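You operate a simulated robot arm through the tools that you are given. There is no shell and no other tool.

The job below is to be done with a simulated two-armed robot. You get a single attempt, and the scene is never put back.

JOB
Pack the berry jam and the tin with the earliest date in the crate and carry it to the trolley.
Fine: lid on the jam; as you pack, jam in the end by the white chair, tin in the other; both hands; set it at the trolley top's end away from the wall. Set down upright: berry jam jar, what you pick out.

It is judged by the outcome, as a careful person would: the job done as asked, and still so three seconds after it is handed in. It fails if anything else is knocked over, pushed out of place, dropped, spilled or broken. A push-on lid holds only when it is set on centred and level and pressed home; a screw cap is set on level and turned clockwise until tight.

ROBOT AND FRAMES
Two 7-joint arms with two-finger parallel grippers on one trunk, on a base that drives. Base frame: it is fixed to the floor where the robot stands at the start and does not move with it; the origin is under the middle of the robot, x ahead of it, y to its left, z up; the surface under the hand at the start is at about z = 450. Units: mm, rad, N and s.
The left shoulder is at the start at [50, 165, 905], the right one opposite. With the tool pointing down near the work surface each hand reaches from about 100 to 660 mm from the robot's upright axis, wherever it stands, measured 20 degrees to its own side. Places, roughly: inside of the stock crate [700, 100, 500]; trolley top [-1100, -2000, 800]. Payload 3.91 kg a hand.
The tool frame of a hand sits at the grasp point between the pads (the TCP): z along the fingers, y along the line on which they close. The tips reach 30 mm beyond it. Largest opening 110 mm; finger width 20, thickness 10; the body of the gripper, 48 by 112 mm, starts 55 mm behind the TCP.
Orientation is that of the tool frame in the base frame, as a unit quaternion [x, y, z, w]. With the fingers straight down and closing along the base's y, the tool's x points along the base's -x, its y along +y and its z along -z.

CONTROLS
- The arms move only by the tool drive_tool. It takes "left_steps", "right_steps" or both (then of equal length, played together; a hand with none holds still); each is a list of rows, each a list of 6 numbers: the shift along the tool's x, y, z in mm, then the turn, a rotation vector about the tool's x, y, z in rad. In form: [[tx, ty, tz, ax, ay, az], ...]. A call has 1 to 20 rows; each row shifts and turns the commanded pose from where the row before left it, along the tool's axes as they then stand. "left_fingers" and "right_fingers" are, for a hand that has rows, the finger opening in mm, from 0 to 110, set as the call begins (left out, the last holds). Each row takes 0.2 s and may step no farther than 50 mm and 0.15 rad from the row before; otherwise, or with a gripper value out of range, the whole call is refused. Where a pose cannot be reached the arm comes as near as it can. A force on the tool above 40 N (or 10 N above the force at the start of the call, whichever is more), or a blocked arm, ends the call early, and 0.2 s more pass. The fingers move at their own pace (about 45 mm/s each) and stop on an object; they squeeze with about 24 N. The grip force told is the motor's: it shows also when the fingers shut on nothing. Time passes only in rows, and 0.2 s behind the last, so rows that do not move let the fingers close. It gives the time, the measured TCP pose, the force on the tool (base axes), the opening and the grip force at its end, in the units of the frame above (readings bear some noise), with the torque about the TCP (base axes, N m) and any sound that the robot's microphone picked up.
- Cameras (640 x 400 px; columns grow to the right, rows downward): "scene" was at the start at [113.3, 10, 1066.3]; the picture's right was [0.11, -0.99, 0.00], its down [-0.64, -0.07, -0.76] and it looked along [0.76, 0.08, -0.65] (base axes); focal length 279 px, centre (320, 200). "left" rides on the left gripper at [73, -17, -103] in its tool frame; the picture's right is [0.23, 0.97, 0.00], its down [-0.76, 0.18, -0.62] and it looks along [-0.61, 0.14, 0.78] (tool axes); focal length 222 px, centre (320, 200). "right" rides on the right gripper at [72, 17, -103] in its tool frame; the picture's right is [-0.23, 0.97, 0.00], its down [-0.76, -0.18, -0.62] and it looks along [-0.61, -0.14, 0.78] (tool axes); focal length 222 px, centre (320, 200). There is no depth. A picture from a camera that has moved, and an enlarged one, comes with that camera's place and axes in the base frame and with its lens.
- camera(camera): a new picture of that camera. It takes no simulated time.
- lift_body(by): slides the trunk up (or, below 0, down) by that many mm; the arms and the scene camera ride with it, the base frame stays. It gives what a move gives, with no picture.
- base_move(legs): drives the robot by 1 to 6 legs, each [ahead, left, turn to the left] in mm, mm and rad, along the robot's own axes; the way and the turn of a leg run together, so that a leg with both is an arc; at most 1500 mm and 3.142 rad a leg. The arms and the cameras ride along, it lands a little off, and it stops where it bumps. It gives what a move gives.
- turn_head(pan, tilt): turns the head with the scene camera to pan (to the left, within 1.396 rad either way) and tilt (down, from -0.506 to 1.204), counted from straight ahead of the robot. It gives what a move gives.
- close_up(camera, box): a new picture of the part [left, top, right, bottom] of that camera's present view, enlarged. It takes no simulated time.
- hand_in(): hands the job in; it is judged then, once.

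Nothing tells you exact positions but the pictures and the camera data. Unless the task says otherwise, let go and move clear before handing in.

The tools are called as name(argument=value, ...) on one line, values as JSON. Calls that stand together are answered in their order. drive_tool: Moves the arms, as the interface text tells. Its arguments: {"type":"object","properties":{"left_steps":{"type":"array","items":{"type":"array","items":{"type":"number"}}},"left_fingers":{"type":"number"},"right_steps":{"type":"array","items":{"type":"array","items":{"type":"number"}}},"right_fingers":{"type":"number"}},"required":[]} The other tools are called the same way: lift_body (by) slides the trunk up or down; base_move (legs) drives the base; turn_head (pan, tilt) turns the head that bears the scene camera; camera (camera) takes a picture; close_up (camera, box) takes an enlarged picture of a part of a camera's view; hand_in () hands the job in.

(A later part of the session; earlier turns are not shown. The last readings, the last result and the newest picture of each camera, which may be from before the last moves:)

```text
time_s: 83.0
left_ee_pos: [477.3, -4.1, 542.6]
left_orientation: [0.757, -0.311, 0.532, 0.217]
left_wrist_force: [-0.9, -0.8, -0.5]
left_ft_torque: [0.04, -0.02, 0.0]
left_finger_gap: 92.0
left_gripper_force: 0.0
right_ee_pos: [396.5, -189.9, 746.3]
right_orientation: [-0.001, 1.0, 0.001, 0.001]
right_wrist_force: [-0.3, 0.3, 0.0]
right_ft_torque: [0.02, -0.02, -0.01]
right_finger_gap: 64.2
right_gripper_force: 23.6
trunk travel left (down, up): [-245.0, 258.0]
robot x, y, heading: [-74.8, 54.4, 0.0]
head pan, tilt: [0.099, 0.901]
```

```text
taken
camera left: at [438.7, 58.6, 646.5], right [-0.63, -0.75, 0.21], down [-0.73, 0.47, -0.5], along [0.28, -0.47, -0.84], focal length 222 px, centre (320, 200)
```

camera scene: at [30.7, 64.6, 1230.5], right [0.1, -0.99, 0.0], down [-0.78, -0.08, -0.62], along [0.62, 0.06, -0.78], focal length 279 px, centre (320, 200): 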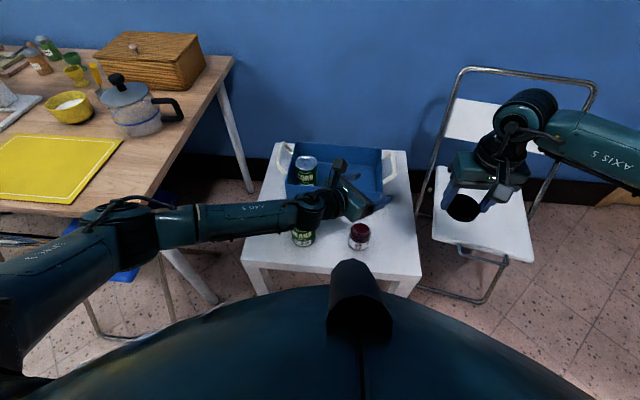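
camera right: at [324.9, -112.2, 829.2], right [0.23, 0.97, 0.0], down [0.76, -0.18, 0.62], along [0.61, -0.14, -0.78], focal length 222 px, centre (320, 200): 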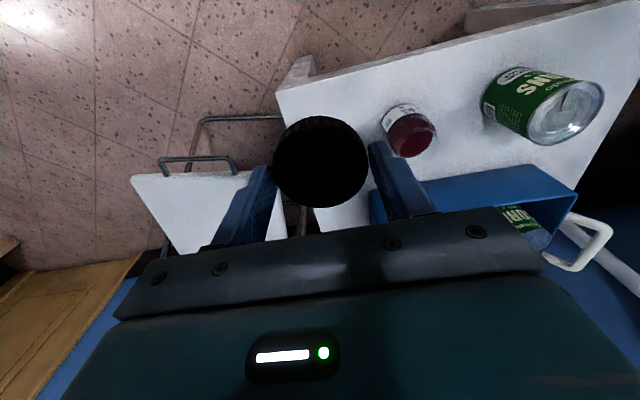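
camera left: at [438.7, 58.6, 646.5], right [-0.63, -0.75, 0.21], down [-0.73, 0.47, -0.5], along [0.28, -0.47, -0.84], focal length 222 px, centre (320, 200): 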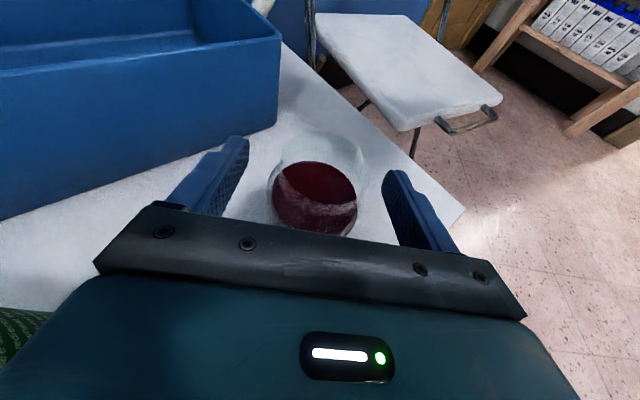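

drive_tool(left_steps=[[0.5, 1, 1.4, 0, 0, 0]])

lift_body(by=-35)

camera(camera="left")

lift_body(by=-25)

drive_tool(left_steps=[[0, 0, 0, 0, 0, 0], [0, 0, 0, 0, 0, 0]])

camera(camera="left")

close_up(camera="scene", box=[200, 130, 440, 300])

```text
time_s: 83.4
left_ee_pos: [478.1, -6.4, 541.9]
left_orientation: [0.757, -0.312, 0.531, 0.218]
left_wrist_force: [0.1, 0.0, 0.1]
left_ft_torque: [-0.03, -0.01, -0.01]
left_finger_gap: 91.8
left_gripper_force: 0.1
right_ee_pos: [396.3, -188.8, 745.8]
right_orientation: [-0.001, 1.0, 0.0, 0.0]
right_wrist_force: [0.7, 0.5, -0.7]
right_ft_torque: [0.02, -0.01, -0.02]
right_finger_gap: 64.2
right_gripper_force: 24.6
trunk travel left (down, up): [-245.0, 258.0]
robot x, y, heading: [-71.0, 57.8, -0.004]
head pan, tilt: [0.099, 0.901]
```

```text
time_s: 84.2
left_ee_pos: [478.2, -5.7, 507.8]
left_orientation: [0.757, -0.311, 0.532, 0.216]
left_wrist_force: [-0.5, 0.0, -0.8]
left_ft_torque: [0.0, -0.01, -0.03]
left_finger_gap: 92.0
left_gripper_force: 0.0
right_ee_pos: [395.8, -189.2, 711.5]
right_orientation: [-0.002, 1.0, 0.0, 0.001]
right_wrist_force: [0.3, 0.6, -0.2]
right_ft_torque: [0.02, 0.01, 0.0]
right_finger_gap: 64.1
right_gripper_force: 24.3
trunk travel left (down, up): [-210.0, 293.0]
robot x, y, heading: [-72.3, 58.3, 0.001]
head pan, tilt: [0.099, 0.901]
```

```text
taken
camera left: at [439.1, 56.8, 611.3], right [-0.63, -0.75, 0.21], down [-0.73, 0.47, -0.5], along [0.28, -0.47, -0.84], focal length 222 px, centre (320, 200)
```

left: 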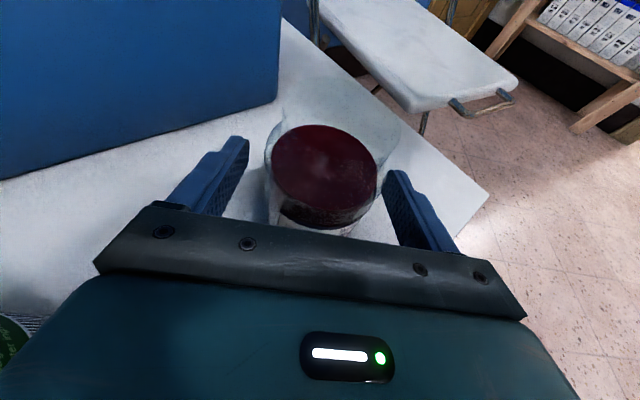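

```text
time_s: 84.9
left_ee_pos: [477.7, -6.3, 483.2]
left_orientation: [0.757, -0.311, 0.532, 0.216]
left_wrist_force: [-0.2, -0.3, 0.0]
left_ft_torque: [0.01, -0.06, -0.05]
left_finger_gap: 92.1
left_gripper_force: 0.0
right_ee_pos: [396.5, -188.3, 685.7]
right_orientation: [0.0, 1.0, -0.001, 0.001]
right_wrist_force: [0.3, 0.1, -0.4]
right_ft_torque: [0.03, -0.04, -0.01]
right_finger_gap: 64.1
right_gripper_force: 24.2
trunk travel left (down, up): [-185.0, 318.0]
robot x, y, heading: [-76.6, 54.8, 0.004]
head pan, tilt: [0.099, 0.901]
```

```text
time_s: 85.5
left_ee_pos: [478.5, -6.0, 483.4]
left_orientation: [0.758, -0.311, 0.531, 0.217]
left_wrist_force: [0.1, -0.7, -0.1]
left_ft_torque: [0.01, 0.01, -0.03]
left_finger_gap: 92.1
left_gripper_force: 0.0
right_ee_pos: [396.1, -188.9, 685.4]
right_orientation: [-0.001, 1.0, 0.0, 0.0]
right_wrist_force: [-0.4, -0.2, -0.3]
right_ft_torque: [-0.01, 0.0, 0.0]
right_finger_gap: 63.9
right_gripper_force: 23.9
trunk travel left (down, up): [-185.0, 318.0]
robot x, y, heading: [-75.3, 54.8, 0.003]
head pan, tilt: [0.099, 0.901]
```

```text
taken
camera left: at [439.2, 56.9, 586.2], right [-0.63, -0.75, 0.21], down [-0.73, 0.47, -0.5], along [0.28, -0.47, -0.84], focal length 222 px, centre (320, 200)
```

left: 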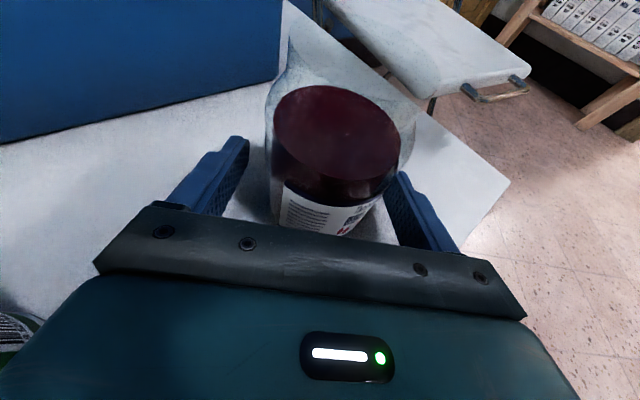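

```text
2.35 times, centred on (320, 215) of scene
camera zoom: at [30.6, 64.8, 1110.5], right [0.1, -0.99, 0.0], down [-0.78, -0.08, -0.62], along [0.62, 0.06, -0.78], focal length 656 px, centre (320, 165)
```

zoom: 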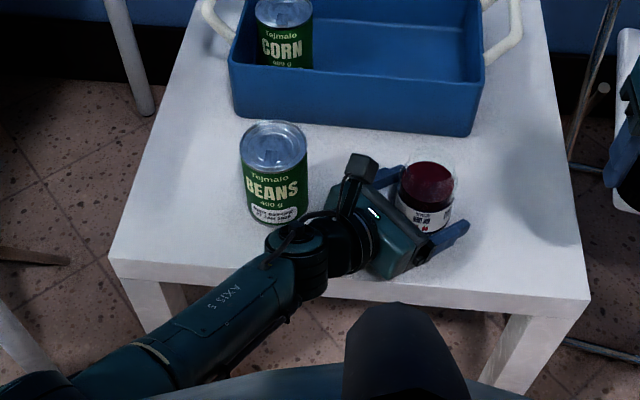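

The left fingers straddle the jar, centred, with no contact, so I close them on it.

drive_tool(left_steps=[[0, 0, 0, 0, 0, 0], [0, 0, 0, 0, 0, 0], [0, 0, 0, 0, 0, 0], [0, 0, 0, 0, 0, 0]], left_fingers=50)

drive_tool(left_steps=[[0, 0, 0, 0, 0, 0]])

camera(camera="left")

close_up(camera="scene", box=[310, 160, 430, 250])

```text
time_s: 86.5
left_ee_pos: [478.1, -5.4, 483.6]
left_orientation: [0.758, -0.311, 0.531, 0.216]
left_wrist_force: [0.1, 0.2, -0.2]
left_ft_torque: [-0.04, 0.04, 0.02]
left_finger_gap: 65.6
left_gripper_force: 23.8
right_ee_pos: [395.4, -190.1, 686.8]
right_orientation: [-0.001, 1.0, -0.001, 0.0]
right_wrist_force: [-0.2, 0.5, 0.0]
right_ft_torque: [0.0, 0.01, 0.02]
right_finger_gap: 64.1
right_gripper_force: 24.7
trunk travel left (down, up): [-185.0, 318.0]
robot x, y, heading: [-65.2, 55.2, 0.002]
head pan, tilt: [0.099, 0.901]
```

```text
time_s: 86.9
left_ee_pos: [477.9, -5.2, 481.7]
left_orientation: [0.757, -0.31, 0.532, 0.217]
left_wrist_force: [-1.0, 0.3, -0.4]
left_ft_torque: [-0.12, 0.11, -0.02]
left_finger_gap: 65.3
left_gripper_force: 23.8
right_ee_pos: [396.1, -190.7, 685.6]
right_orientation: [-0.002, 1.0, 0.0, 0.0]
right_wrist_force: [0.4, 1.1, -0.2]
right_ft_torque: [0.01, -0.03, -0.02]
right_finger_gap: 63.9
right_gripper_force: 23.9
trunk travel left (down, up): [-185.0, 318.0]
robot x, y, heading: [-71.9, 53.9, 0.003]
head pan, tilt: [0.099, 0.901]
```

```text
taken
camera left: at [439.1, 56.9, 586.2], right [-0.63, -0.75, 0.21], down [-0.73, 0.47, -0.5], along [0.28, -0.47, -0.84], focal length 222 px, centre (320, 200)
```

left: 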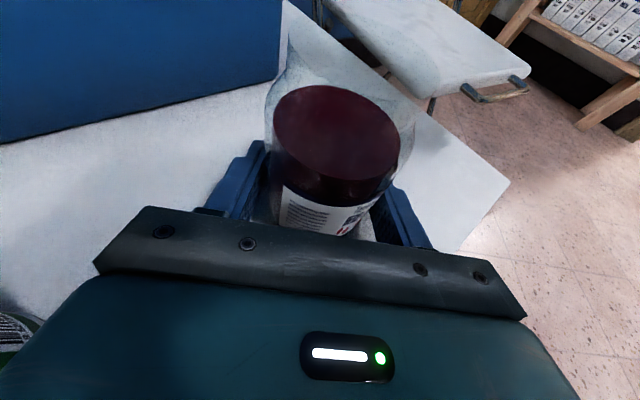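

```text
4.44 times, centred on (370, 205) of scene
camera zoom: at [30.6, 64.8, 1110.5], right [0.1, -0.99, 0.0], down [-0.78, -0.08, -0.62], along [0.62, 0.06, -0.78], focal length 1240 px, centre (98, 178)
```

zoom: 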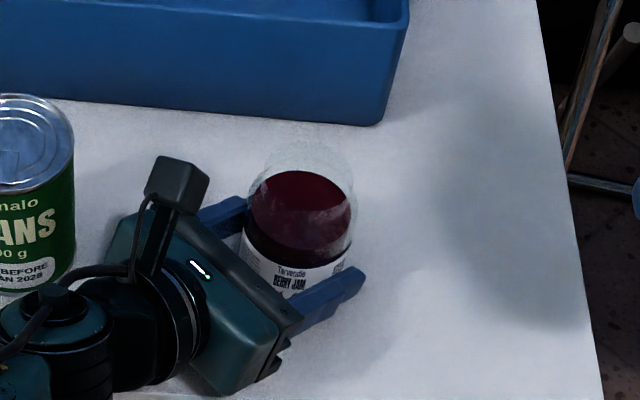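

The jar is held firmly at about (484.7, −12.7). I bring the lid over it with the right hand.

drive_tool(right_steps=[[-17.7, 35.3, 9, 0, 0, 0], [-17.7, 35.3, 9, 0, 0, 0], [-17.7, 35.3, 9, 0, 0, 0], [-17.7, 35.3, 9, 0, 0, 0], [-17.7, 35.3, 9, 0, 0, 0]])

drive_tool(right_steps=[[0, 0, 0, 0, 0, 0], [0, 0, 0, 0, 0, 0]])

camera(camera="scene")

camera(camera="left")

camera(camera="right")

```text
time_s: 88.1
left_ee_pos: [477.2, -4.9, 483.2]
left_orientation: [0.758, -0.311, 0.531, 0.217]
left_wrist_force: [-0.4, 0.5, 0.7]
left_ft_torque: [-0.1, 0.08, -0.03]
left_finger_gap: 65.4
left_gripper_force: 23.8
right_ee_pos: [485.9, -14.0, 641.7]
right_orientation: [0.0, 1.0, -0.001, 0.0]
right_wrist_force: [0.0, -0.8, 0.8]
right_ft_torque: [0.02, -0.01, -0.02]
right_finger_gap: 64.0
right_gripper_force: 24.0
trunk travel left (down, up): [-185.0, 318.0]
robot x, y, heading: [-73.1, 56.9, 0.0]
head pan, tilt: [0.099, 0.901]
```

```text
time_s: 88.7
left_ee_pos: [478.5, -5.9, 484.0]
left_orientation: [0.758, -0.311, 0.531, 0.217]
left_wrist_force: [0.0, 0.4, -0.4]
left_ft_torque: [-0.08, 0.09, -0.03]
left_finger_gap: 65.3
left_gripper_force: 23.2
right_ee_pos: [485.4, -13.6, 642.2]
right_orientation: [-0.001, 1.0, 0.0, 0.001]
right_wrist_force: [0.4, -1.3, -0.5]
right_ft_torque: [0.01, -0.02, -0.01]
right_finger_gap: 64.1
right_gripper_force: 23.8
trunk travel left (down, up): [-185.0, 318.0]
robot x, y, heading: [-74.8, 58.4, 0.0]
head pan, tilt: [0.099, 0.901]
```

```text
taken
camera scene: at [30.6, 64.8, 1110.5], right [0.1, -0.99, 0.0], down [-0.78, -0.08, -0.62], along [0.62, 0.06, -0.78], focal length 279 px, centre (320, 200)
```

scene: 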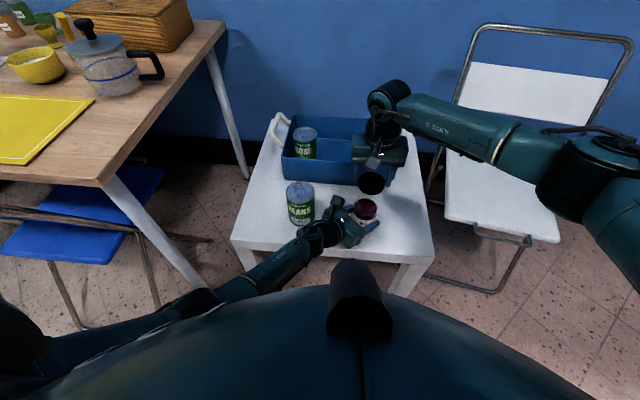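

```text
taken
camera left: at [439.2, 56.9, 586.3], right [-0.63, -0.75, 0.21], down [-0.73, 0.47, -0.5], along [0.28, -0.47, -0.84], focal length 222 px, centre (320, 200)
```

left: 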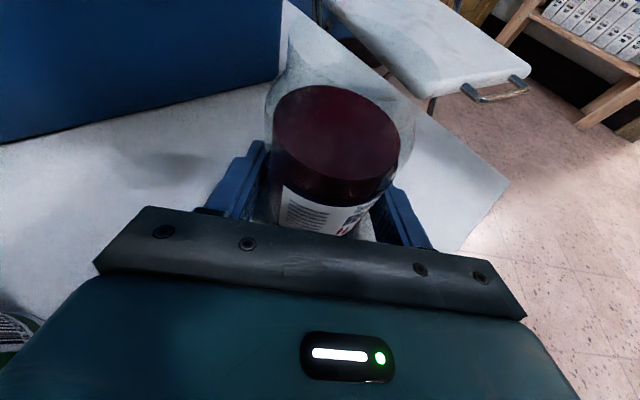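

```text
taken
camera right: at [412.5, 3.5, 745.5], right [0.23, 0.97, 0.0], down [0.76, -0.18, 0.62], along [0.61, -0.14, -0.78], focal length 222 px, centre (320, 200)
```

right: 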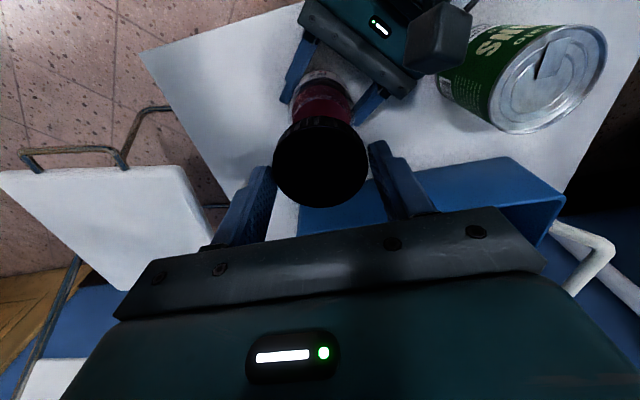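

close_up(camera="right", box=[256, 105, 384, 215])

close_up(camera="scene", box=[320, 130, 430, 250])

```text
3.64 times, centred on (320, 160) of right
camera zoom: at [412.5, 3.5, 745.5], right [0.23, 0.97, 0.0], down [0.76, -0.18, 0.62], along [0.61, -0.14, -0.78], focal length 808 px, centre (320, 346)
```

zoom: 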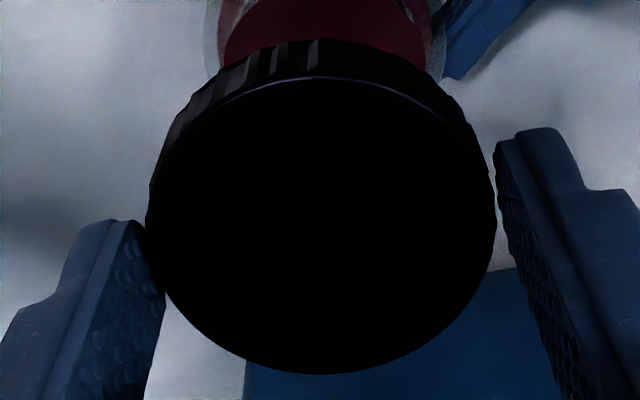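

```text
3.33 times, centred on (375, 190) of scene
camera zoom: at [30.6, 64.8, 1110.5], right [0.1, -0.99, 0.0], down [-0.78, -0.08, -0.62], along [0.62, 0.06, -0.78], focal length 930 px, centre (137, 233)
```

zoom: 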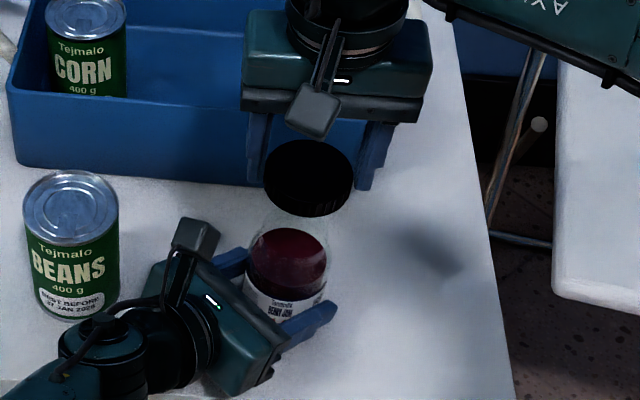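

I lower the lid to just above the rim to compare it with the neck from two cameras.

drive_tool(right_steps=[[0, 0, 25, 0, 0, 0], [0, 0, 23, 0, 0, 0], [0, 0, 0, 0, 0, 0]])

close_up(camera="left", box=[220, 0, 460, 220])

close_up(camera="scene", box=[335, 165, 395, 230])

camera(camera="right")

```text
time_s: 89.5
left_ee_pos: [479.3, -5.0, 483.2]
left_orientation: [0.757, -0.311, 0.532, 0.216]
left_wrist_force: [-0.6, 0.5, 0.2]
left_ft_torque: [-0.11, 0.1, -0.03]
left_finger_gap: 65.4
left_gripper_force: 23.8
right_ee_pos: [482.9, -13.0, 593.9]
right_orientation: [-0.002, 1.0, 0.001, 0.001]
right_wrist_force: [0.5, 0.5, -0.1]
right_ft_torque: [-0.01, 0.01, 0.01]
right_finger_gap: 64.1
right_gripper_force: 23.8
trunk travel left (down, up): [-185.0, 318.0]
robot x, y, heading: [-71.2, 58.9, 0.0]
head pan, tilt: [0.099, 0.901]
```

```text
1.82 times, centred on (340, 110) of left
camera zoom: at [439.2, 56.9, 586.3], right [-0.63, -0.75, 0.21], down [-0.73, 0.47, -0.5], along [0.28, -0.47, -0.84], focal length 404 px, centre (284, 364)
```

zoom: 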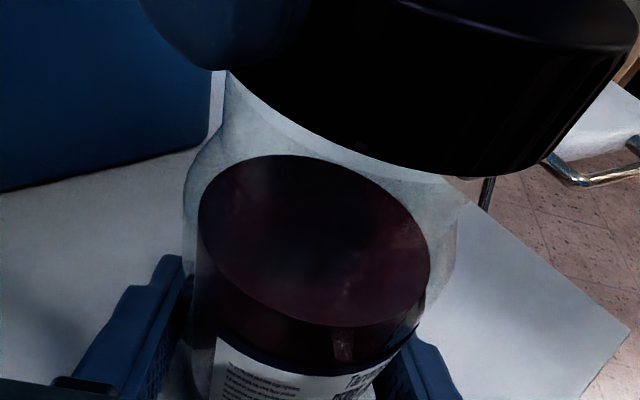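

```text
6.15 times, centred on (365, 198) of scene
camera zoom: at [30.6, 64.8, 1110.5], right [0.1, -0.99, 0.0], down [-0.78, -0.08, -0.62], along [0.62, 0.06, -0.78], focal length 1716 px, centre (43, 215)
```

zoom: 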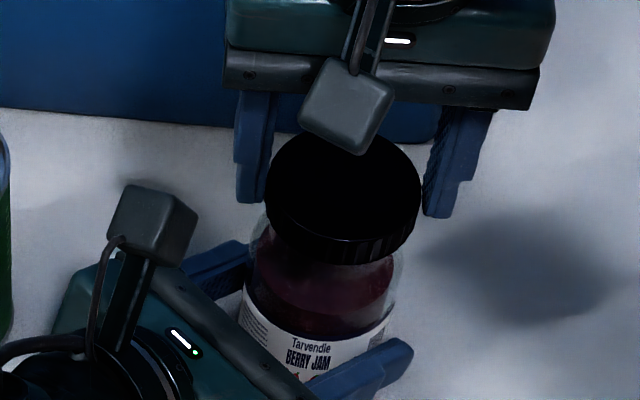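

```text
taken
camera right: at [411.1, 3.4, 697.1], right [0.23, 0.97, 0.0], down [0.76, -0.18, 0.62], along [0.61, -0.14, -0.78], focal length 222 px, centre (320, 200)
```

right: 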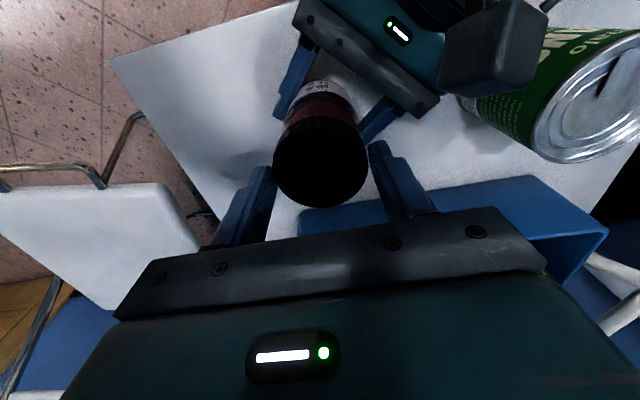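

All three views suggest the lid sits about 4 mm toward the robot relative to the neck, while sideways it matches. I shift it +4 mm in x and check again.

drive_tool(right_steps=[[-4, 0, 0, 0, 0, 0], [0, 0, 0, 0, 0, 0]])

close_up(camera="left", box=[220, 0, 460, 220])

close_up(camera="scene", box=[345, 170, 385, 214])

```text
time_s: 90.1
left_ee_pos: [477.5, -6.1, 483.8]
left_orientation: [0.758, -0.311, 0.531, 0.217]
left_wrist_force: [0.1, 0.0, 0.1]
left_ft_torque: [-0.09, 0.09, -0.02]
left_finger_gap: 65.3
left_gripper_force: 23.4
right_ee_pos: [487.6, -12.7, 593.1]
right_orientation: [-0.001, 1.0, 0.0, 0.0]
right_wrist_force: [0.4, 0.6, 0.1]
right_ft_torque: [-0.01, -0.01, 0.0]
right_finger_gap: 64.2
right_gripper_force: 24.7
trunk travel left (down, up): [-185.0, 318.0]
robot x, y, heading: [-70.4, 56.1, -0.002]
head pan, tilt: [0.099, 0.901]
```

```text
1.82 times, centred on (340, 110) of left
camera zoom: at [439.2, 56.9, 586.3], right [-0.63, -0.75, 0.21], down [-0.73, 0.47, -0.5], along [0.28, -0.47, -0.84], focal length 404 px, centre (284, 364)
```

zoom: 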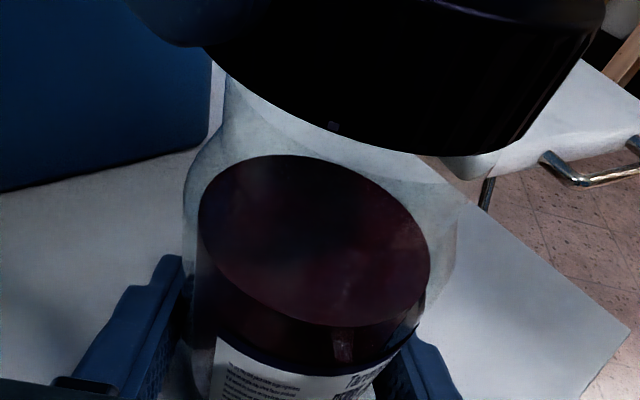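

```text
9.09 times, centred on (365, 192) of scene
camera zoom: at [30.6, 64.8, 1110.5], right [0.1, -0.99, 0.0], down [-0.78, -0.08, -0.62], along [0.62, 0.06, -0.78], focal length 2535 px, centre (-89, 273)
```

zoom: 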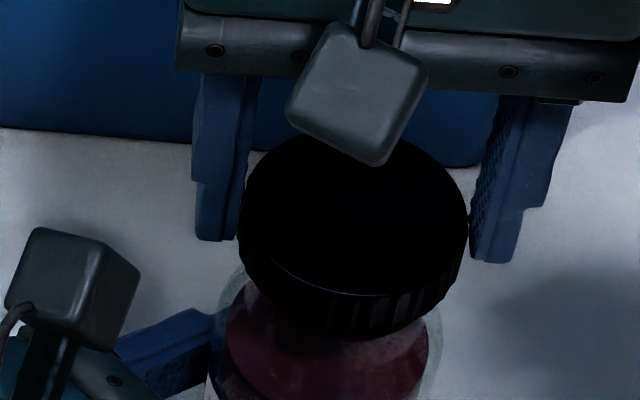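

The alignment now matches the predicted outline within about 1 mm. I lower the lid slowly and watch the force.

drive_tool(right_steps=[[1, 0, 3, 0, 0, 0], [0, 0, 3, 0, 0, 0], [0, 0, 3, 0, 0, 0]])

drive_tool(right_steps=[[0, 0, 2, 0, 0, 0], [0, 0, 2, 0, 0, 0]])

close_up(camera="left", box=[220, 0, 460, 220])

close_up(camera="scene", box=[345, 170, 385, 214])

```text
time_s: 90.9
left_ee_pos: [478.4, -5.0, 484.1]
left_orientation: [0.758, -0.311, 0.532, 0.215]
left_wrist_force: [3.8, -0.6, -1.2]
left_ft_torque: [0.25, -0.21, 0.17]
left_finger_gap: 65.3
left_gripper_force: 24.4
right_ee_pos: [488.8, -12.1, 586.0]
right_orientation: [-0.001, 1.0, 0.001, 0.003]
right_wrist_force: [-2.1, -0.9, 18.9]
right_ft_torque: [0.07, 0.56, 0.0]
right_finger_gap: 64.4
right_gripper_force: 24.1
trunk travel left (down, up): [-185.0, 318.0]
robot x, y, heading: [-76.5, 55.5, 0.005]
head pan, tilt: [0.099, 0.901]
```

```text
time_s: 91.5
left_ee_pos: [478.1, -4.8, 483.8]
left_orientation: [0.758, -0.312, 0.531, 0.217]
left_wrist_force: [1.3, 1.2, -0.8]
left_ft_torque: [0.33, -0.14, 0.07]
left_finger_gap: 65.1
left_gripper_force: 24.5
right_ee_pos: [488.6, -11.7, 582.5]
right_orientation: [-0.001, 1.0, 0.001, 0.002]
right_wrist_force: [1.4, 1.4, 20.6]
right_ft_torque: [0.16, 0.41, -0.09]
right_finger_gap: 64.1
right_gripper_force: 23.6
trunk travel left (down, up): [-185.0, 318.0]
robot x, y, heading: [-72.1, 60.9, 0.002]
head pan, tilt: [0.099, 0.901]
```

```text
1.82 times, centred on (340, 110) of left
camera zoom: at [438.7, 57.5, 586.5], right [-0.63, -0.75, 0.21], down [-0.73, 0.47, -0.5], along [0.28, -0.47, -0.84], focal length 404 px, centre (284, 364)
```

zoom: 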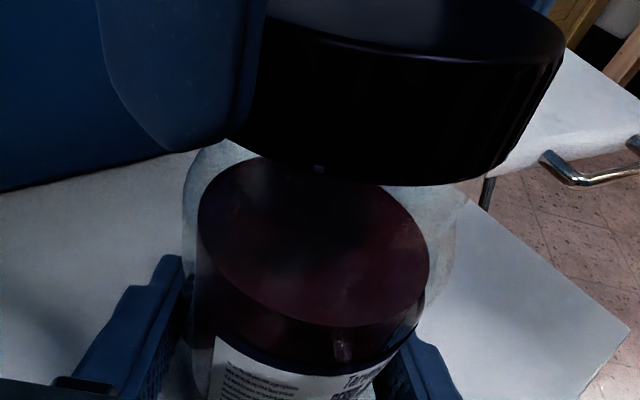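

```text
9.09 times, centred on (365, 192) of scene
camera zoom: at [29.6, 65.1, 1110.7], right [0.1, -0.99, 0.0], down [-0.78, -0.08, -0.62], along [0.62, 0.06, -0.78], focal length 2535 px, centre (-89, 273)
```

zoom: 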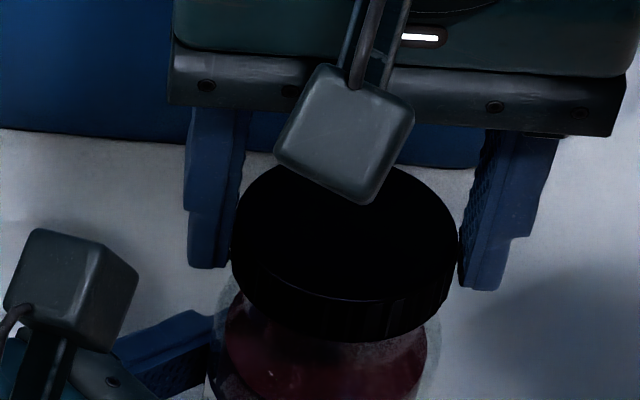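

close_up(camera="right", box=[256, 75, 400, 215])

close_up(camera="left", box=[250, 0, 450, 125])

close_up(camera="scene", box=[340, 180, 390, 230])

```text
2.86 times, centred on (328, 145) of right
camera zoom: at [415.6, 4.8, 684.8], right [0.23, 0.97, 0.0], down [0.76, -0.18, 0.63], along [0.61, -0.14, -0.78], focal length 635 px, centre (297, 357)
```

zoom: 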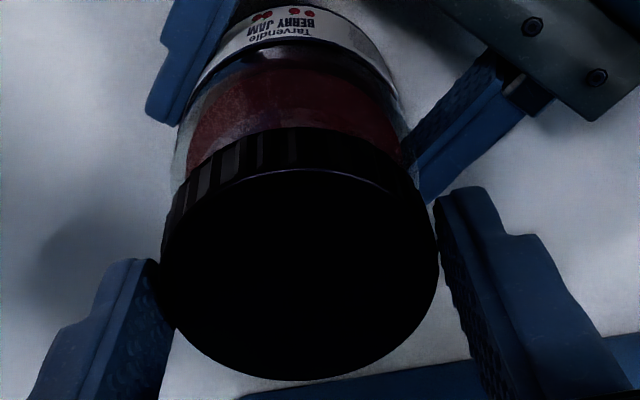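

```text
3.20 times, centred on (350, 62) of left
camera zoom: at [438.7, 57.5, 586.5], right [-0.63, -0.75, 0.21], down [-0.73, 0.47, -0.5], along [0.28, -0.47, -0.84], focal length 711 px, centre (224, 640)
```

zoom: 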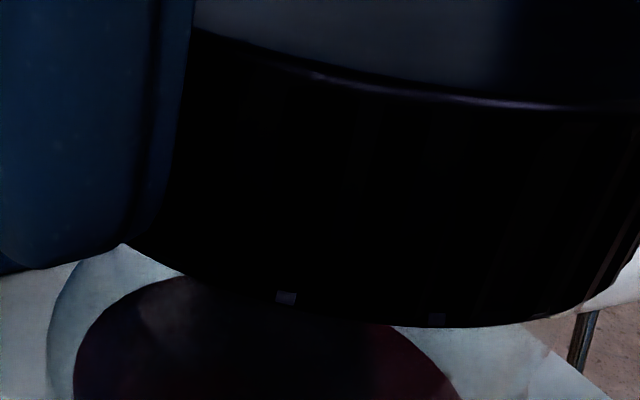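

```text
8.00 times, centred on (365, 205) of scene
camera zoom: at [29.6, 65.1, 1110.7], right [0.1, -0.99, 0.0], down [-0.78, -0.08, -0.62], along [0.62, 0.06, -0.78], focal length 2231 px, centre (-40, 160)
```

zoom: 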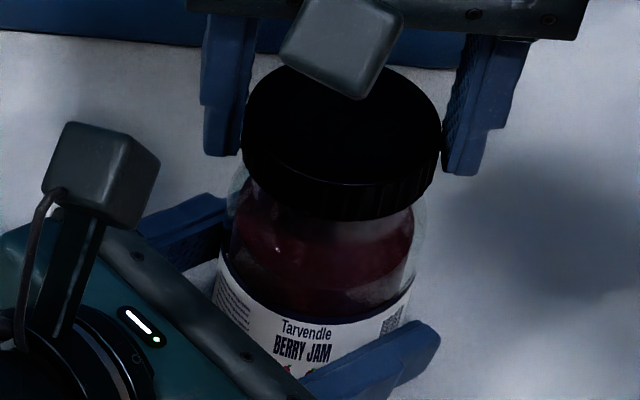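

The lid touched the rim with about 20 N, and the torque says the contact is on the near (−x) side, so the lid is a little too far in +x. I lift it, shift back about 2.5 mm in x and 1 mm in y, and try again.

drive_tool(right_steps=[[0, 0, -3, 0, 0, 0], [0, 0, -3, 0, 0, 0], [2.5, -1, 0, 0, 0, 0], [0, 0, 0, 0, 0, 0]])

drive_tool(right_steps=[[0, 0, 2, 0, 0, 0], [0, 0, 2, 0, 0, 0], [0, 0, 1, 0, 0, 0]])

drive_tool(right_steps=[[0, 0, 1, 0, 0, 0], [0, 0, 0, 0, 0, 0]])

```text
time_s: 92.5
left_ee_pos: [478.4, -7.3, 483.4]
left_orientation: [0.757, -0.311, 0.532, 0.218]
left_wrist_force: [-0.2, -1.4, -0.6]
left_ft_torque: [0.0, 0.1, 0.04]
left_finger_gap: 65.1
left_gripper_force: 24.4
right_ee_pos: [485.3, -14.5, 584.6]
right_orientation: [0.0, 1.0, 0.0, 0.0]
right_wrist_force: [1.5, 0.3, -0.1]
right_ft_torque: [-0.01, -0.02, 0.01]
right_finger_gap: 63.9
right_gripper_force: 23.7
trunk travel left (down, up): [-185.0, 318.0]
robot x, y, heading: [-73.7, 54.8, 0.006]
head pan, tilt: [0.099, 0.901]
```

```text
time_s: 93.3
left_ee_pos: [478.1, -5.2, 484.2]
left_orientation: [0.757, -0.312, 0.531, 0.218]
left_wrist_force: [0.4, -1.2, 1.0]
left_ft_torque: [-0.06, 0.15, 0.08]
left_finger_gap: 65.2
left_gripper_force: 23.9
right_ee_pos: [485.7, -12.9, 581.3]
right_orientation: [-0.001, 1.0, 0.0, 0.001]
right_wrist_force: [-0.4, 0.4, -0.8]
right_ft_torque: [-0.01, 0.01, -0.01]
right_finger_gap: 64.0
right_gripper_force: 24.2
trunk travel left (down, up): [-185.0, 318.0]
robot x, y, heading: [-77.5, 53.4, 0.003]
head pan, tilt: [0.099, 0.901]
```

```text
time_s: 93.9
left_ee_pos: [478.0, -6.0, 483.5]
left_orientation: [0.757, -0.311, 0.532, 0.217]
left_wrist_force: [0.5, -2.0, 2.0]
left_ft_torque: [-0.08, 0.16, 0.1]
left_finger_gap: 64.9
left_gripper_force: 24.1
right_ee_pos: [485.4, -13.3, 580.8]
right_orientation: [-0.001, 1.0, 0.0, 0.001]
right_wrist_force: [-0.1, -0.5, 0.4]
right_ft_torque: [-0.01, 0.0, -0.01]
right_finger_gap: 64.1
right_gripper_force: 24.2
trunk travel left (down, up): [-185.0, 318.0]
robot x, y, heading: [-73.7, 59.1, 0.005]
head pan, tilt: [0.099, 0.901]
```

drive_tool(right_steps=[[0, 0, 1, 0, 0, 0], [0, 0, 1, 0, 0, 0], [0, 0, 0, 0, 0, 0]])

drive_tool(right_steps=[[0, 0, 1, 0, 0, 0], [0, 0, 1, 0, 0, 0], [0, 0, 0, 0, 0, 0]])

drive_tool(right_steps=[[0, 0, 1, 0, 0, 0], [0, 0, 1, 0, 0, 0], [0, 0, 0, 0, 0, 0]])

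close_up(camera="scene", box=[340, 180, 390, 230])

close_up(camera="left", box=[220, 0, 460, 220])

```text
time_s: 94.7
left_ee_pos: [477.8, -5.5, 483.6]
left_orientation: [0.757, -0.311, 0.532, 0.217]
left_wrist_force: [1.0, -2.6, 2.4]
left_ft_torque: [-0.08, 0.2, 0.09]
left_finger_gap: 65.1
left_gripper_force: 24.2
right_ee_pos: [485.2, -13.9, 577.1]
right_orientation: [-0.001, 1.0, 0.0, 0.001]
right_wrist_force: [0.3, -0.5, 0.3]
right_ft_torque: [0.04, -0.02, 0.0]
right_finger_gap: 64.0
right_gripper_force: 24.0
trunk travel left (down, up): [-185.0, 318.0]
robot x, y, heading: [-74.0, 52.8, 0.003]
head pan, tilt: [0.099, 0.901]
```

```text
time_s: 95.5
left_ee_pos: [478.5, -6.2, 483.8]
left_orientation: [0.757, -0.31, 0.532, 0.216]
left_wrist_force: [1.1, -1.9, 2.8]
left_ft_torque: [-0.14, 0.2, 0.08]
left_finger_gap: 64.8
left_gripper_force: 23.8
right_ee_pos: [486.0, -12.9, 576.3]
right_orientation: [-0.001, 1.0, 0.0, 0.001]
right_wrist_force: [0.9, 0.0, 2.9]
right_ft_torque: [-0.06, -0.09, -0.02]
right_finger_gap: 63.7
right_gripper_force: 24.0
trunk travel left (down, up): [-185.0, 318.0]
robot x, y, heading: [-74.4, 56.3, -0.002]
head pan, tilt: [0.099, 0.901]
```

```text
time_s: 96.3
left_ee_pos: [477.6, -6.0, 483.6]
left_orientation: [0.758, -0.311, 0.531, 0.216]
left_wrist_force: [5.7, -3.3, 0.4]
left_ft_torque: [0.12, 0.38, 0.07]
left_finger_gap: 65.2
left_gripper_force: 24.1
right_ee_pos: [486.9, -12.7, 575.8]
right_orientation: [-0.001, 1.0, 0.001, 0.003]
right_wrist_force: [-1.6, 0.0, 15.9]
right_ft_torque: [0.0, -0.26, 0.0]
right_finger_gap: 64.1
right_gripper_force: 24.0
trunk travel left (down, up): [-185.0, 318.0]
robot x, y, heading: [-73.2, 57.1, -0.0]
head pan, tilt: [0.099, 0.901]
```

```text
8.00 times, centred on (365, 205) of scene
camera zoom: at [29.7, 64.8, 1110.7], right [0.1, -0.99, 0.0], down [-0.78, -0.08, -0.62], along [0.62, 0.06, -0.78], focal length 2231 px, centre (-40, 160)
```

zoom: 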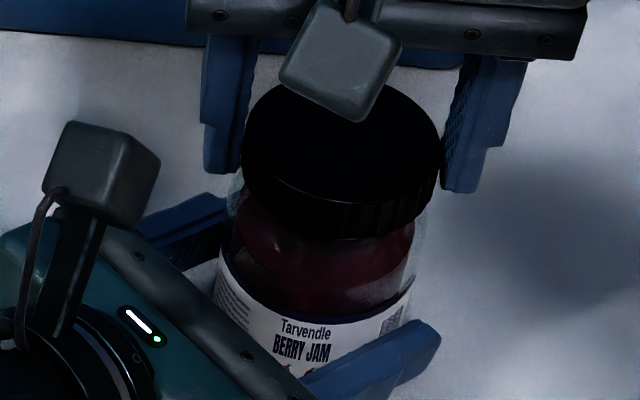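

```text
1.82 times, centred on (340, 110) of left
camera zoom: at [438.8, 57.1, 586.6], right [-0.63, -0.75, 0.21], down [-0.73, 0.47, -0.5], along [0.28, -0.47, -0.84], focal length 404 px, centre (284, 364)
```

zoom: 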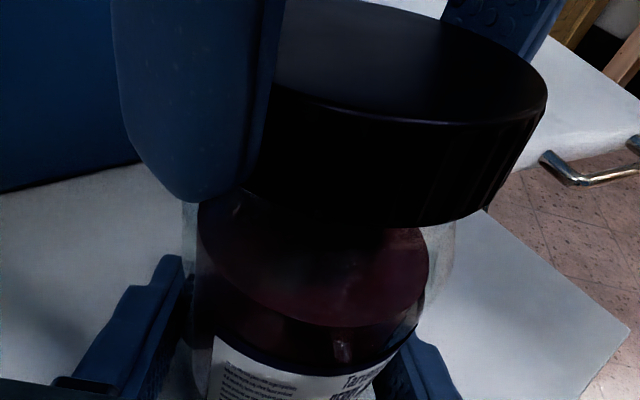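

The lid is now over the neck with little torque, so it is well centred. I turn it clockwise in small steps, watching force and torque.

drive_tool(right_steps=[[0, 0, 0, 0, 0, 0.12], [0, 0, 0, 0, 0, 0.12], [0, 0, 0, 0, 0, 0.12], [0, 0, 0, 0, 0, 0.12]])

close_up(camera="scene", box=[340, 180, 390, 230])

close_up(camera="left", box=[220, 0, 460, 220])

```text
time_s: 97.3
left_ee_pos: [477.1, -6.3, 484.1]
left_orientation: [0.757, -0.311, 0.532, 0.216]
left_wrist_force: [-2.6, -1.2, -0.1]
left_ft_torque: [0.22, 0.01, -0.19]
left_finger_gap: 64.8
left_gripper_force: 23.7
right_ee_pos: [485.0, -12.6, 575.6]
right_orientation: [0.239, 0.971, 0.001, 0.002]
right_wrist_force: [6.0, 6.8, 17.0]
right_ft_torque: [-0.06, -0.48, 0.2]
right_finger_gap: 64.1
right_gripper_force: 24.1
trunk travel left (down, up): [-185.0, 318.0]
robot x, y, heading: [-72.8, 55.7, 0.001]
head pan, tilt: [0.099, 0.901]
```

```text
8.00 times, centred on (365, 205) of scene
camera zoom: at [29.4, 65.2, 1110.7], right [0.1, -0.99, 0.0], down [-0.78, -0.08, -0.62], along [0.62, 0.06, -0.78], focal length 2231 px, centre (-40, 160)
```

zoom: 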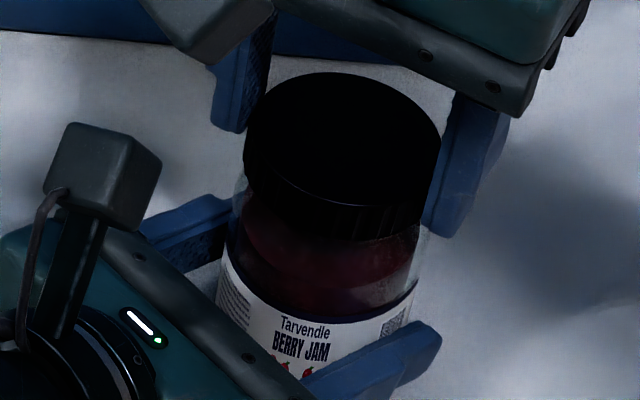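

```text
1.82 times, centred on (340, 110) of left
camera zoom: at [438.3, 56.9, 586.6], right [-0.63, -0.75, 0.21], down [-0.73, 0.47, -0.5], along [0.28, -0.47, -0.84], focal length 404 px, centre (284, 364)
```

zoom: 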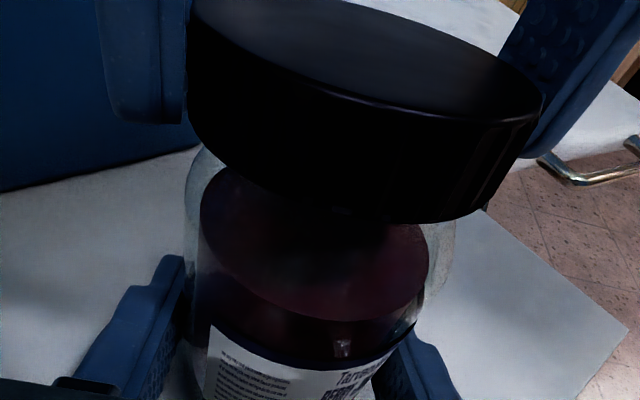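

The lid sits level and centred on the neck and some turning resistance is building. I keep turning clockwise, relieving the small side force.

drive_tool(right_steps=[[-0.3, 0.9, 0, 0, 0, 0.12], [0, 0, 0, 0, 0, 0.12], [0, 0, 0, 0, 0, 0.12], [0, 0, 0, 0, 0, 0.12], [0, 0, 0, 0, 0, 0.12]])

close_up(camera="scene", box=[340, 180, 390, 230])

close_up(camera="left", box=[220, 0, 460, 220])

```text
time_s: 98.5
left_ee_pos: [478.0, -5.7, 483.3]
left_orientation: [0.758, -0.31, 0.532, 0.216]
left_wrist_force: [-5.5, -1.5, 1.3]
left_ft_torque: [-0.14, -0.04, -0.22]
left_finger_gap: 64.7
left_gripper_force: 24.2
right_ee_pos: [486.2, -12.9, 575.4]
right_orientation: [0.516, 0.857, 0.0, 0.003]
right_wrist_force: [3.2, 0.5, 16.5]
right_ft_torque: [-0.36, -0.19, 0.08]
right_finger_gap: 64.1
right_gripper_force: 24.1
trunk travel left (down, up): [-185.0, 318.0]
robot x, y, heading: [-71.7, 56.5, -0.003]
head pan, tilt: [0.099, 0.901]
```

```text
8.00 times, centred on (365, 205) of scene
camera zoom: at [29.5, 64.9, 1110.6], right [0.1, -0.99, 0.0], down [-0.78, -0.08, -0.62], along [0.62, 0.06, -0.78], focal length 2231 px, centre (-40, 160)
```

zoom: 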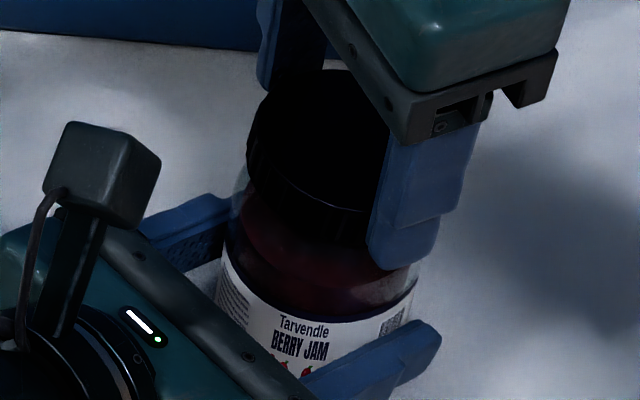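

```text
1.82 times, centred on (340, 110) of left
camera zoom: at [438.6, 56.8, 586.7], right [-0.63, -0.75, 0.21], down [-0.73, 0.47, -0.5], along [0.28, -0.47, -0.84], focal length 404 px, centre (284, 364)
```

zoom: 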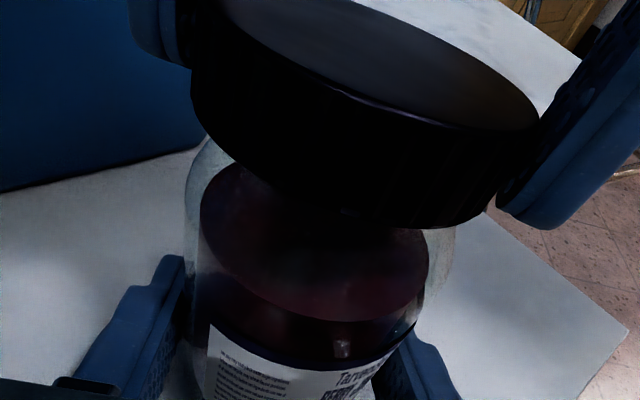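

drive_tool(right_steps=[[0, 0, 0.3, 0, 0, 0.14], [0, 0, 0.3, 0, 0, 0.14], [0, 0, 0, 0, 0, 0.14], [0, 0, 0, 0, 0, 0.14], [0, 0, 0, 0, 0, 0.14]])

drive_tool(right_steps=[[0, 0, 0.3, 0, 0, 0.14], [0, 0, 0.3, 0, 0, 0.14], [0, 0, 0, 0, 0, 0.14], [0, 0, 0, 0, 0, 0.14], [0, 0, 0, 0, 0, 0.14]])

close_up(camera="scene", box=[340, 180, 390, 230])

close_up(camera="left", box=[220, 0, 460, 220])

```text
time_s: 99.7
left_ee_pos: [476.7, -5.7, 484.3]
left_orientation: [0.757, -0.31, 0.532, 0.217]
left_wrist_force: [-6.6, -0.5, -0.8]
left_ft_torque: [-0.44, -0.18, -0.2]
left_finger_gap: 64.7
left_gripper_force: 24.2
right_ee_pos: [486.1, -13.7, 575.1]
right_orientation: [0.778, 0.628, 0.001, 0.002]
right_wrist_force: [5.9, -3.5, 14.9]
right_ft_torque: [-0.43, -0.01, 0.17]
right_finger_gap: 63.9
right_gripper_force: 24.0
trunk travel left (down, up): [-185.0, 318.0]
robot x, y, heading: [-70.8, 55.6, 0.002]
head pan, tilt: [0.099, 0.901]
```

```text
time_s: 100.9
left_ee_pos: [478.9, -5.0, 483.9]
left_orientation: [0.757, -0.311, 0.532, 0.217]
left_wrist_force: [-7.2, 3.4, -0.4]
left_ft_torque: [-0.45, -0.04, -0.12]
left_finger_gap: 64.8
left_gripper_force: 24.3
right_ee_pos: [486.9, -12.9, 573.9]
right_orientation: [0.946, 0.325, 0.002, 0.001]
right_wrist_force: [5.6, -10.4, 17.6]
right_ft_torque: [-0.48, 0.19, 0.29]
right_finger_gap: 64.3
right_gripper_force: 24.3
trunk travel left (down, up): [-185.0, 318.0]
robot x, y, heading: [-75.9, 58.7, 0.005]
head pan, tilt: [0.099, 0.901]
```

```text
8.00 times, centred on (365, 205) of scene
camera zoom: at [29.4, 64.8, 1110.7], right [0.1, -0.99, 0.0], down [-0.78, -0.08, -0.62], along [0.62, 0.06, -0.78], focal length 2231 px, centre (-40, 160)
```

zoom: 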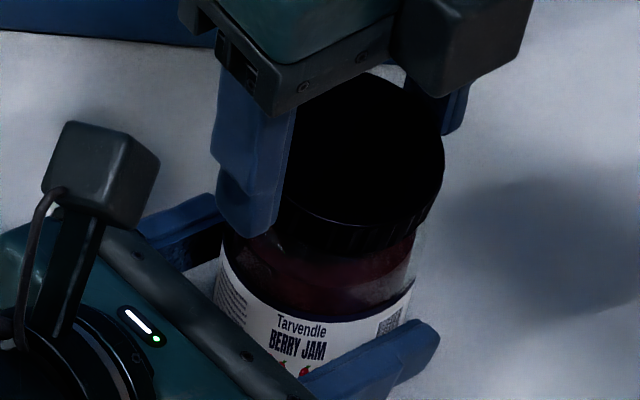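

```text
1.82 times, centred on (340, 110) of left
camera zoom: at [438.7, 57.3, 586.7], right [-0.63, -0.75, 0.21], down [-0.73, 0.47, -0.5], along [0.28, -0.47, -0.84], focal length 404 px, centre (284, 364)
```

zoom: 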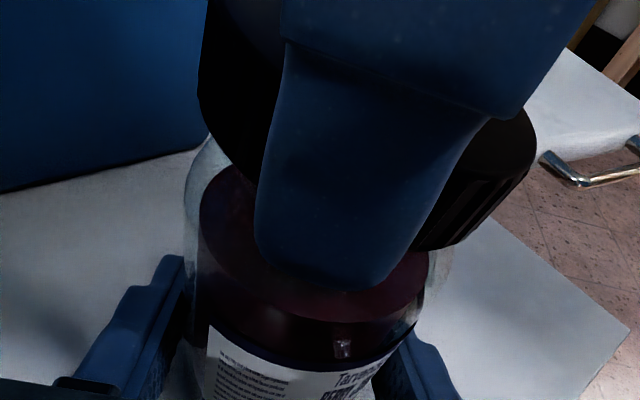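

The lid is threading down and the jar isn't rotating. I continue, easing the side load.

drive_tool(right_steps=[[-0.2, 1.0, 0.3, 0, 0, 0.14], [0, 0, 0.3, 0, 0, 0.14], [0, 0, 0.2, 0, 0, 0.14], [0, 0, 0, 0, 0, 0.14], [0, 0, 0, 0, 0, 0.14]])

close_up(camera="scene", box=[340, 180, 390, 230])

close_up(camera="left", box=[220, 0, 460, 220])

```text
time_s: 102.1
left_ee_pos: [476.8, -5.9, 485.6]
left_orientation: [0.758, -0.311, 0.531, 0.216]
left_wrist_force: [-3.1, 6.2, -0.5]
left_ft_torque: [-0.4, 0.23, 0.0]
left_finger_gap: 64.8
left_gripper_force: 24.0
right_ee_pos: [485.9, -14.4, 573.3]
right_orientation: [1.0, -0.02, 0.0, 0.0]
right_wrist_force: [-0.4, -11.6, 19.9]
right_ft_torque: [-0.3, 0.54, 0.25]
right_finger_gap: 64.1
right_gripper_force: 24.4
trunk travel left (down, up): [-185.0, 318.0]
robot x, y, heading: [-71.4, 58.6, -0.0]
head pan, tilt: [0.099, 0.901]
```

```text
8.00 times, centred on (365, 205) of scene
camera zoom: at [29.4, 64.8, 1110.7], right [0.1, -0.99, 0.0], down [-0.78, -0.08, -0.62], along [0.62, 0.06, -0.78], focal length 2231 px, centre (-40, 160)
```

zoom: 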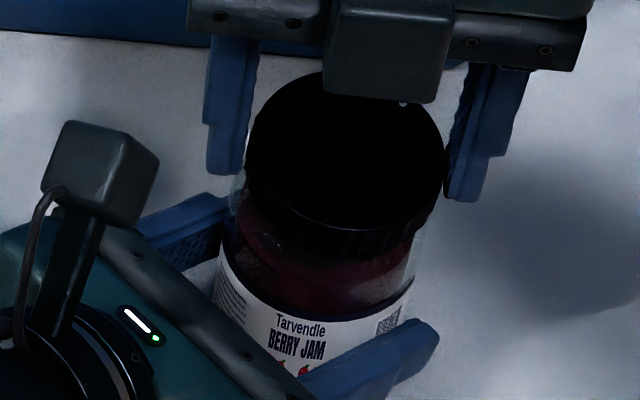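

```text
1.82 times, centred on (340, 110) of left
camera zoom: at [438.9, 57.5, 586.7], right [-0.63, -0.75, 0.21], down [-0.73, 0.47, -0.5], along [0.28, -0.47, -0.84], focal length 404 px, centre (284, 364)
```

zoom: 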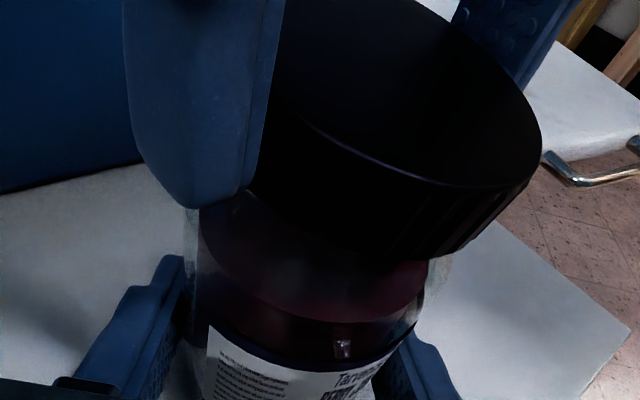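

The lid keeps advancing and looks level. I continue until it tightens or the wrist limit is reached.

drive_tool(right_steps=[[0, 1.0, 0.3, 0, 0, 0.14], [0, 0, 0.3, 0, 0, 0.14], [0, 0, 0, 0, 0, 0.14], [0, 0, 0, 0, 0, 0.14]])

close_up(camera="scene", box=[340, 180, 390, 230])

close_up(camera="left", box=[220, 0, 460, 220])

```text
time_s: 103.1
left_ee_pos: [478.0, -4.7, 484.1]
left_orientation: [0.757, -0.311, 0.532, 0.216]
left_wrist_force: [-3.0, 6.9, -0.4]
left_ft_torque: [0.12, 0.33, -0.06]
left_finger_gap: 64.8
left_gripper_force: 23.8
right_ee_pos: [486.5, -11.9, 571.3]
right_orientation: [0.955, -0.296, 0.001, -0.002]
right_wrist_force: [2.6, -2.4, 15.1]
right_ft_torque: [-0.07, -0.02, -0.01]
right_finger_gap: 64.5
right_gripper_force: 24.1
trunk travel left (down, up): [-185.0, 318.0]
robot x, y, heading: [-74.9, 57.8, 0.0]
head pan, tilt: [0.099, 0.901]
```

```text
8.00 times, centred on (365, 205) of scene
camera zoom: at [29.8, 65.1, 1110.6], right [0.1, -0.99, 0.0], down [-0.78, -0.08, -0.62], along [0.62, 0.06, -0.78], focal length 2231 px, centre (-40, 160)
```

zoom: 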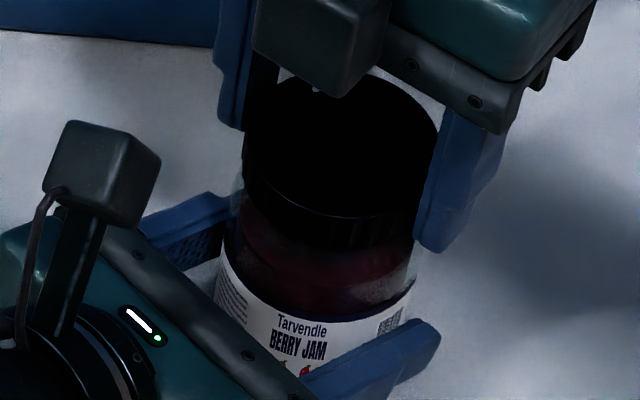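

```text
1.82 times, centred on (340, 110) of left
camera zoom: at [438.9, 57.3, 586.8], right [-0.63, -0.75, 0.21], down [-0.73, 0.47, -0.5], along [0.28, -0.47, -0.84], focal length 404 px, centre (284, 364)
```

zoom: 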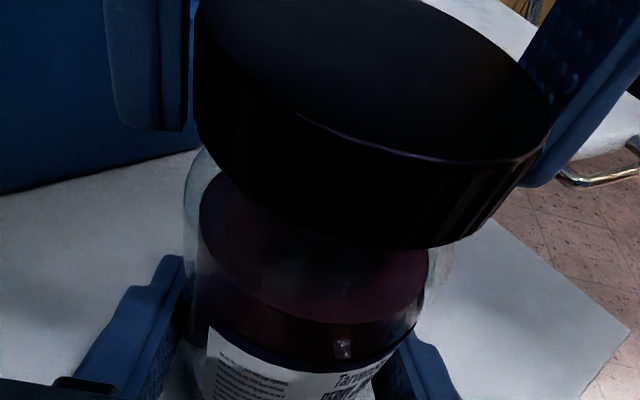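

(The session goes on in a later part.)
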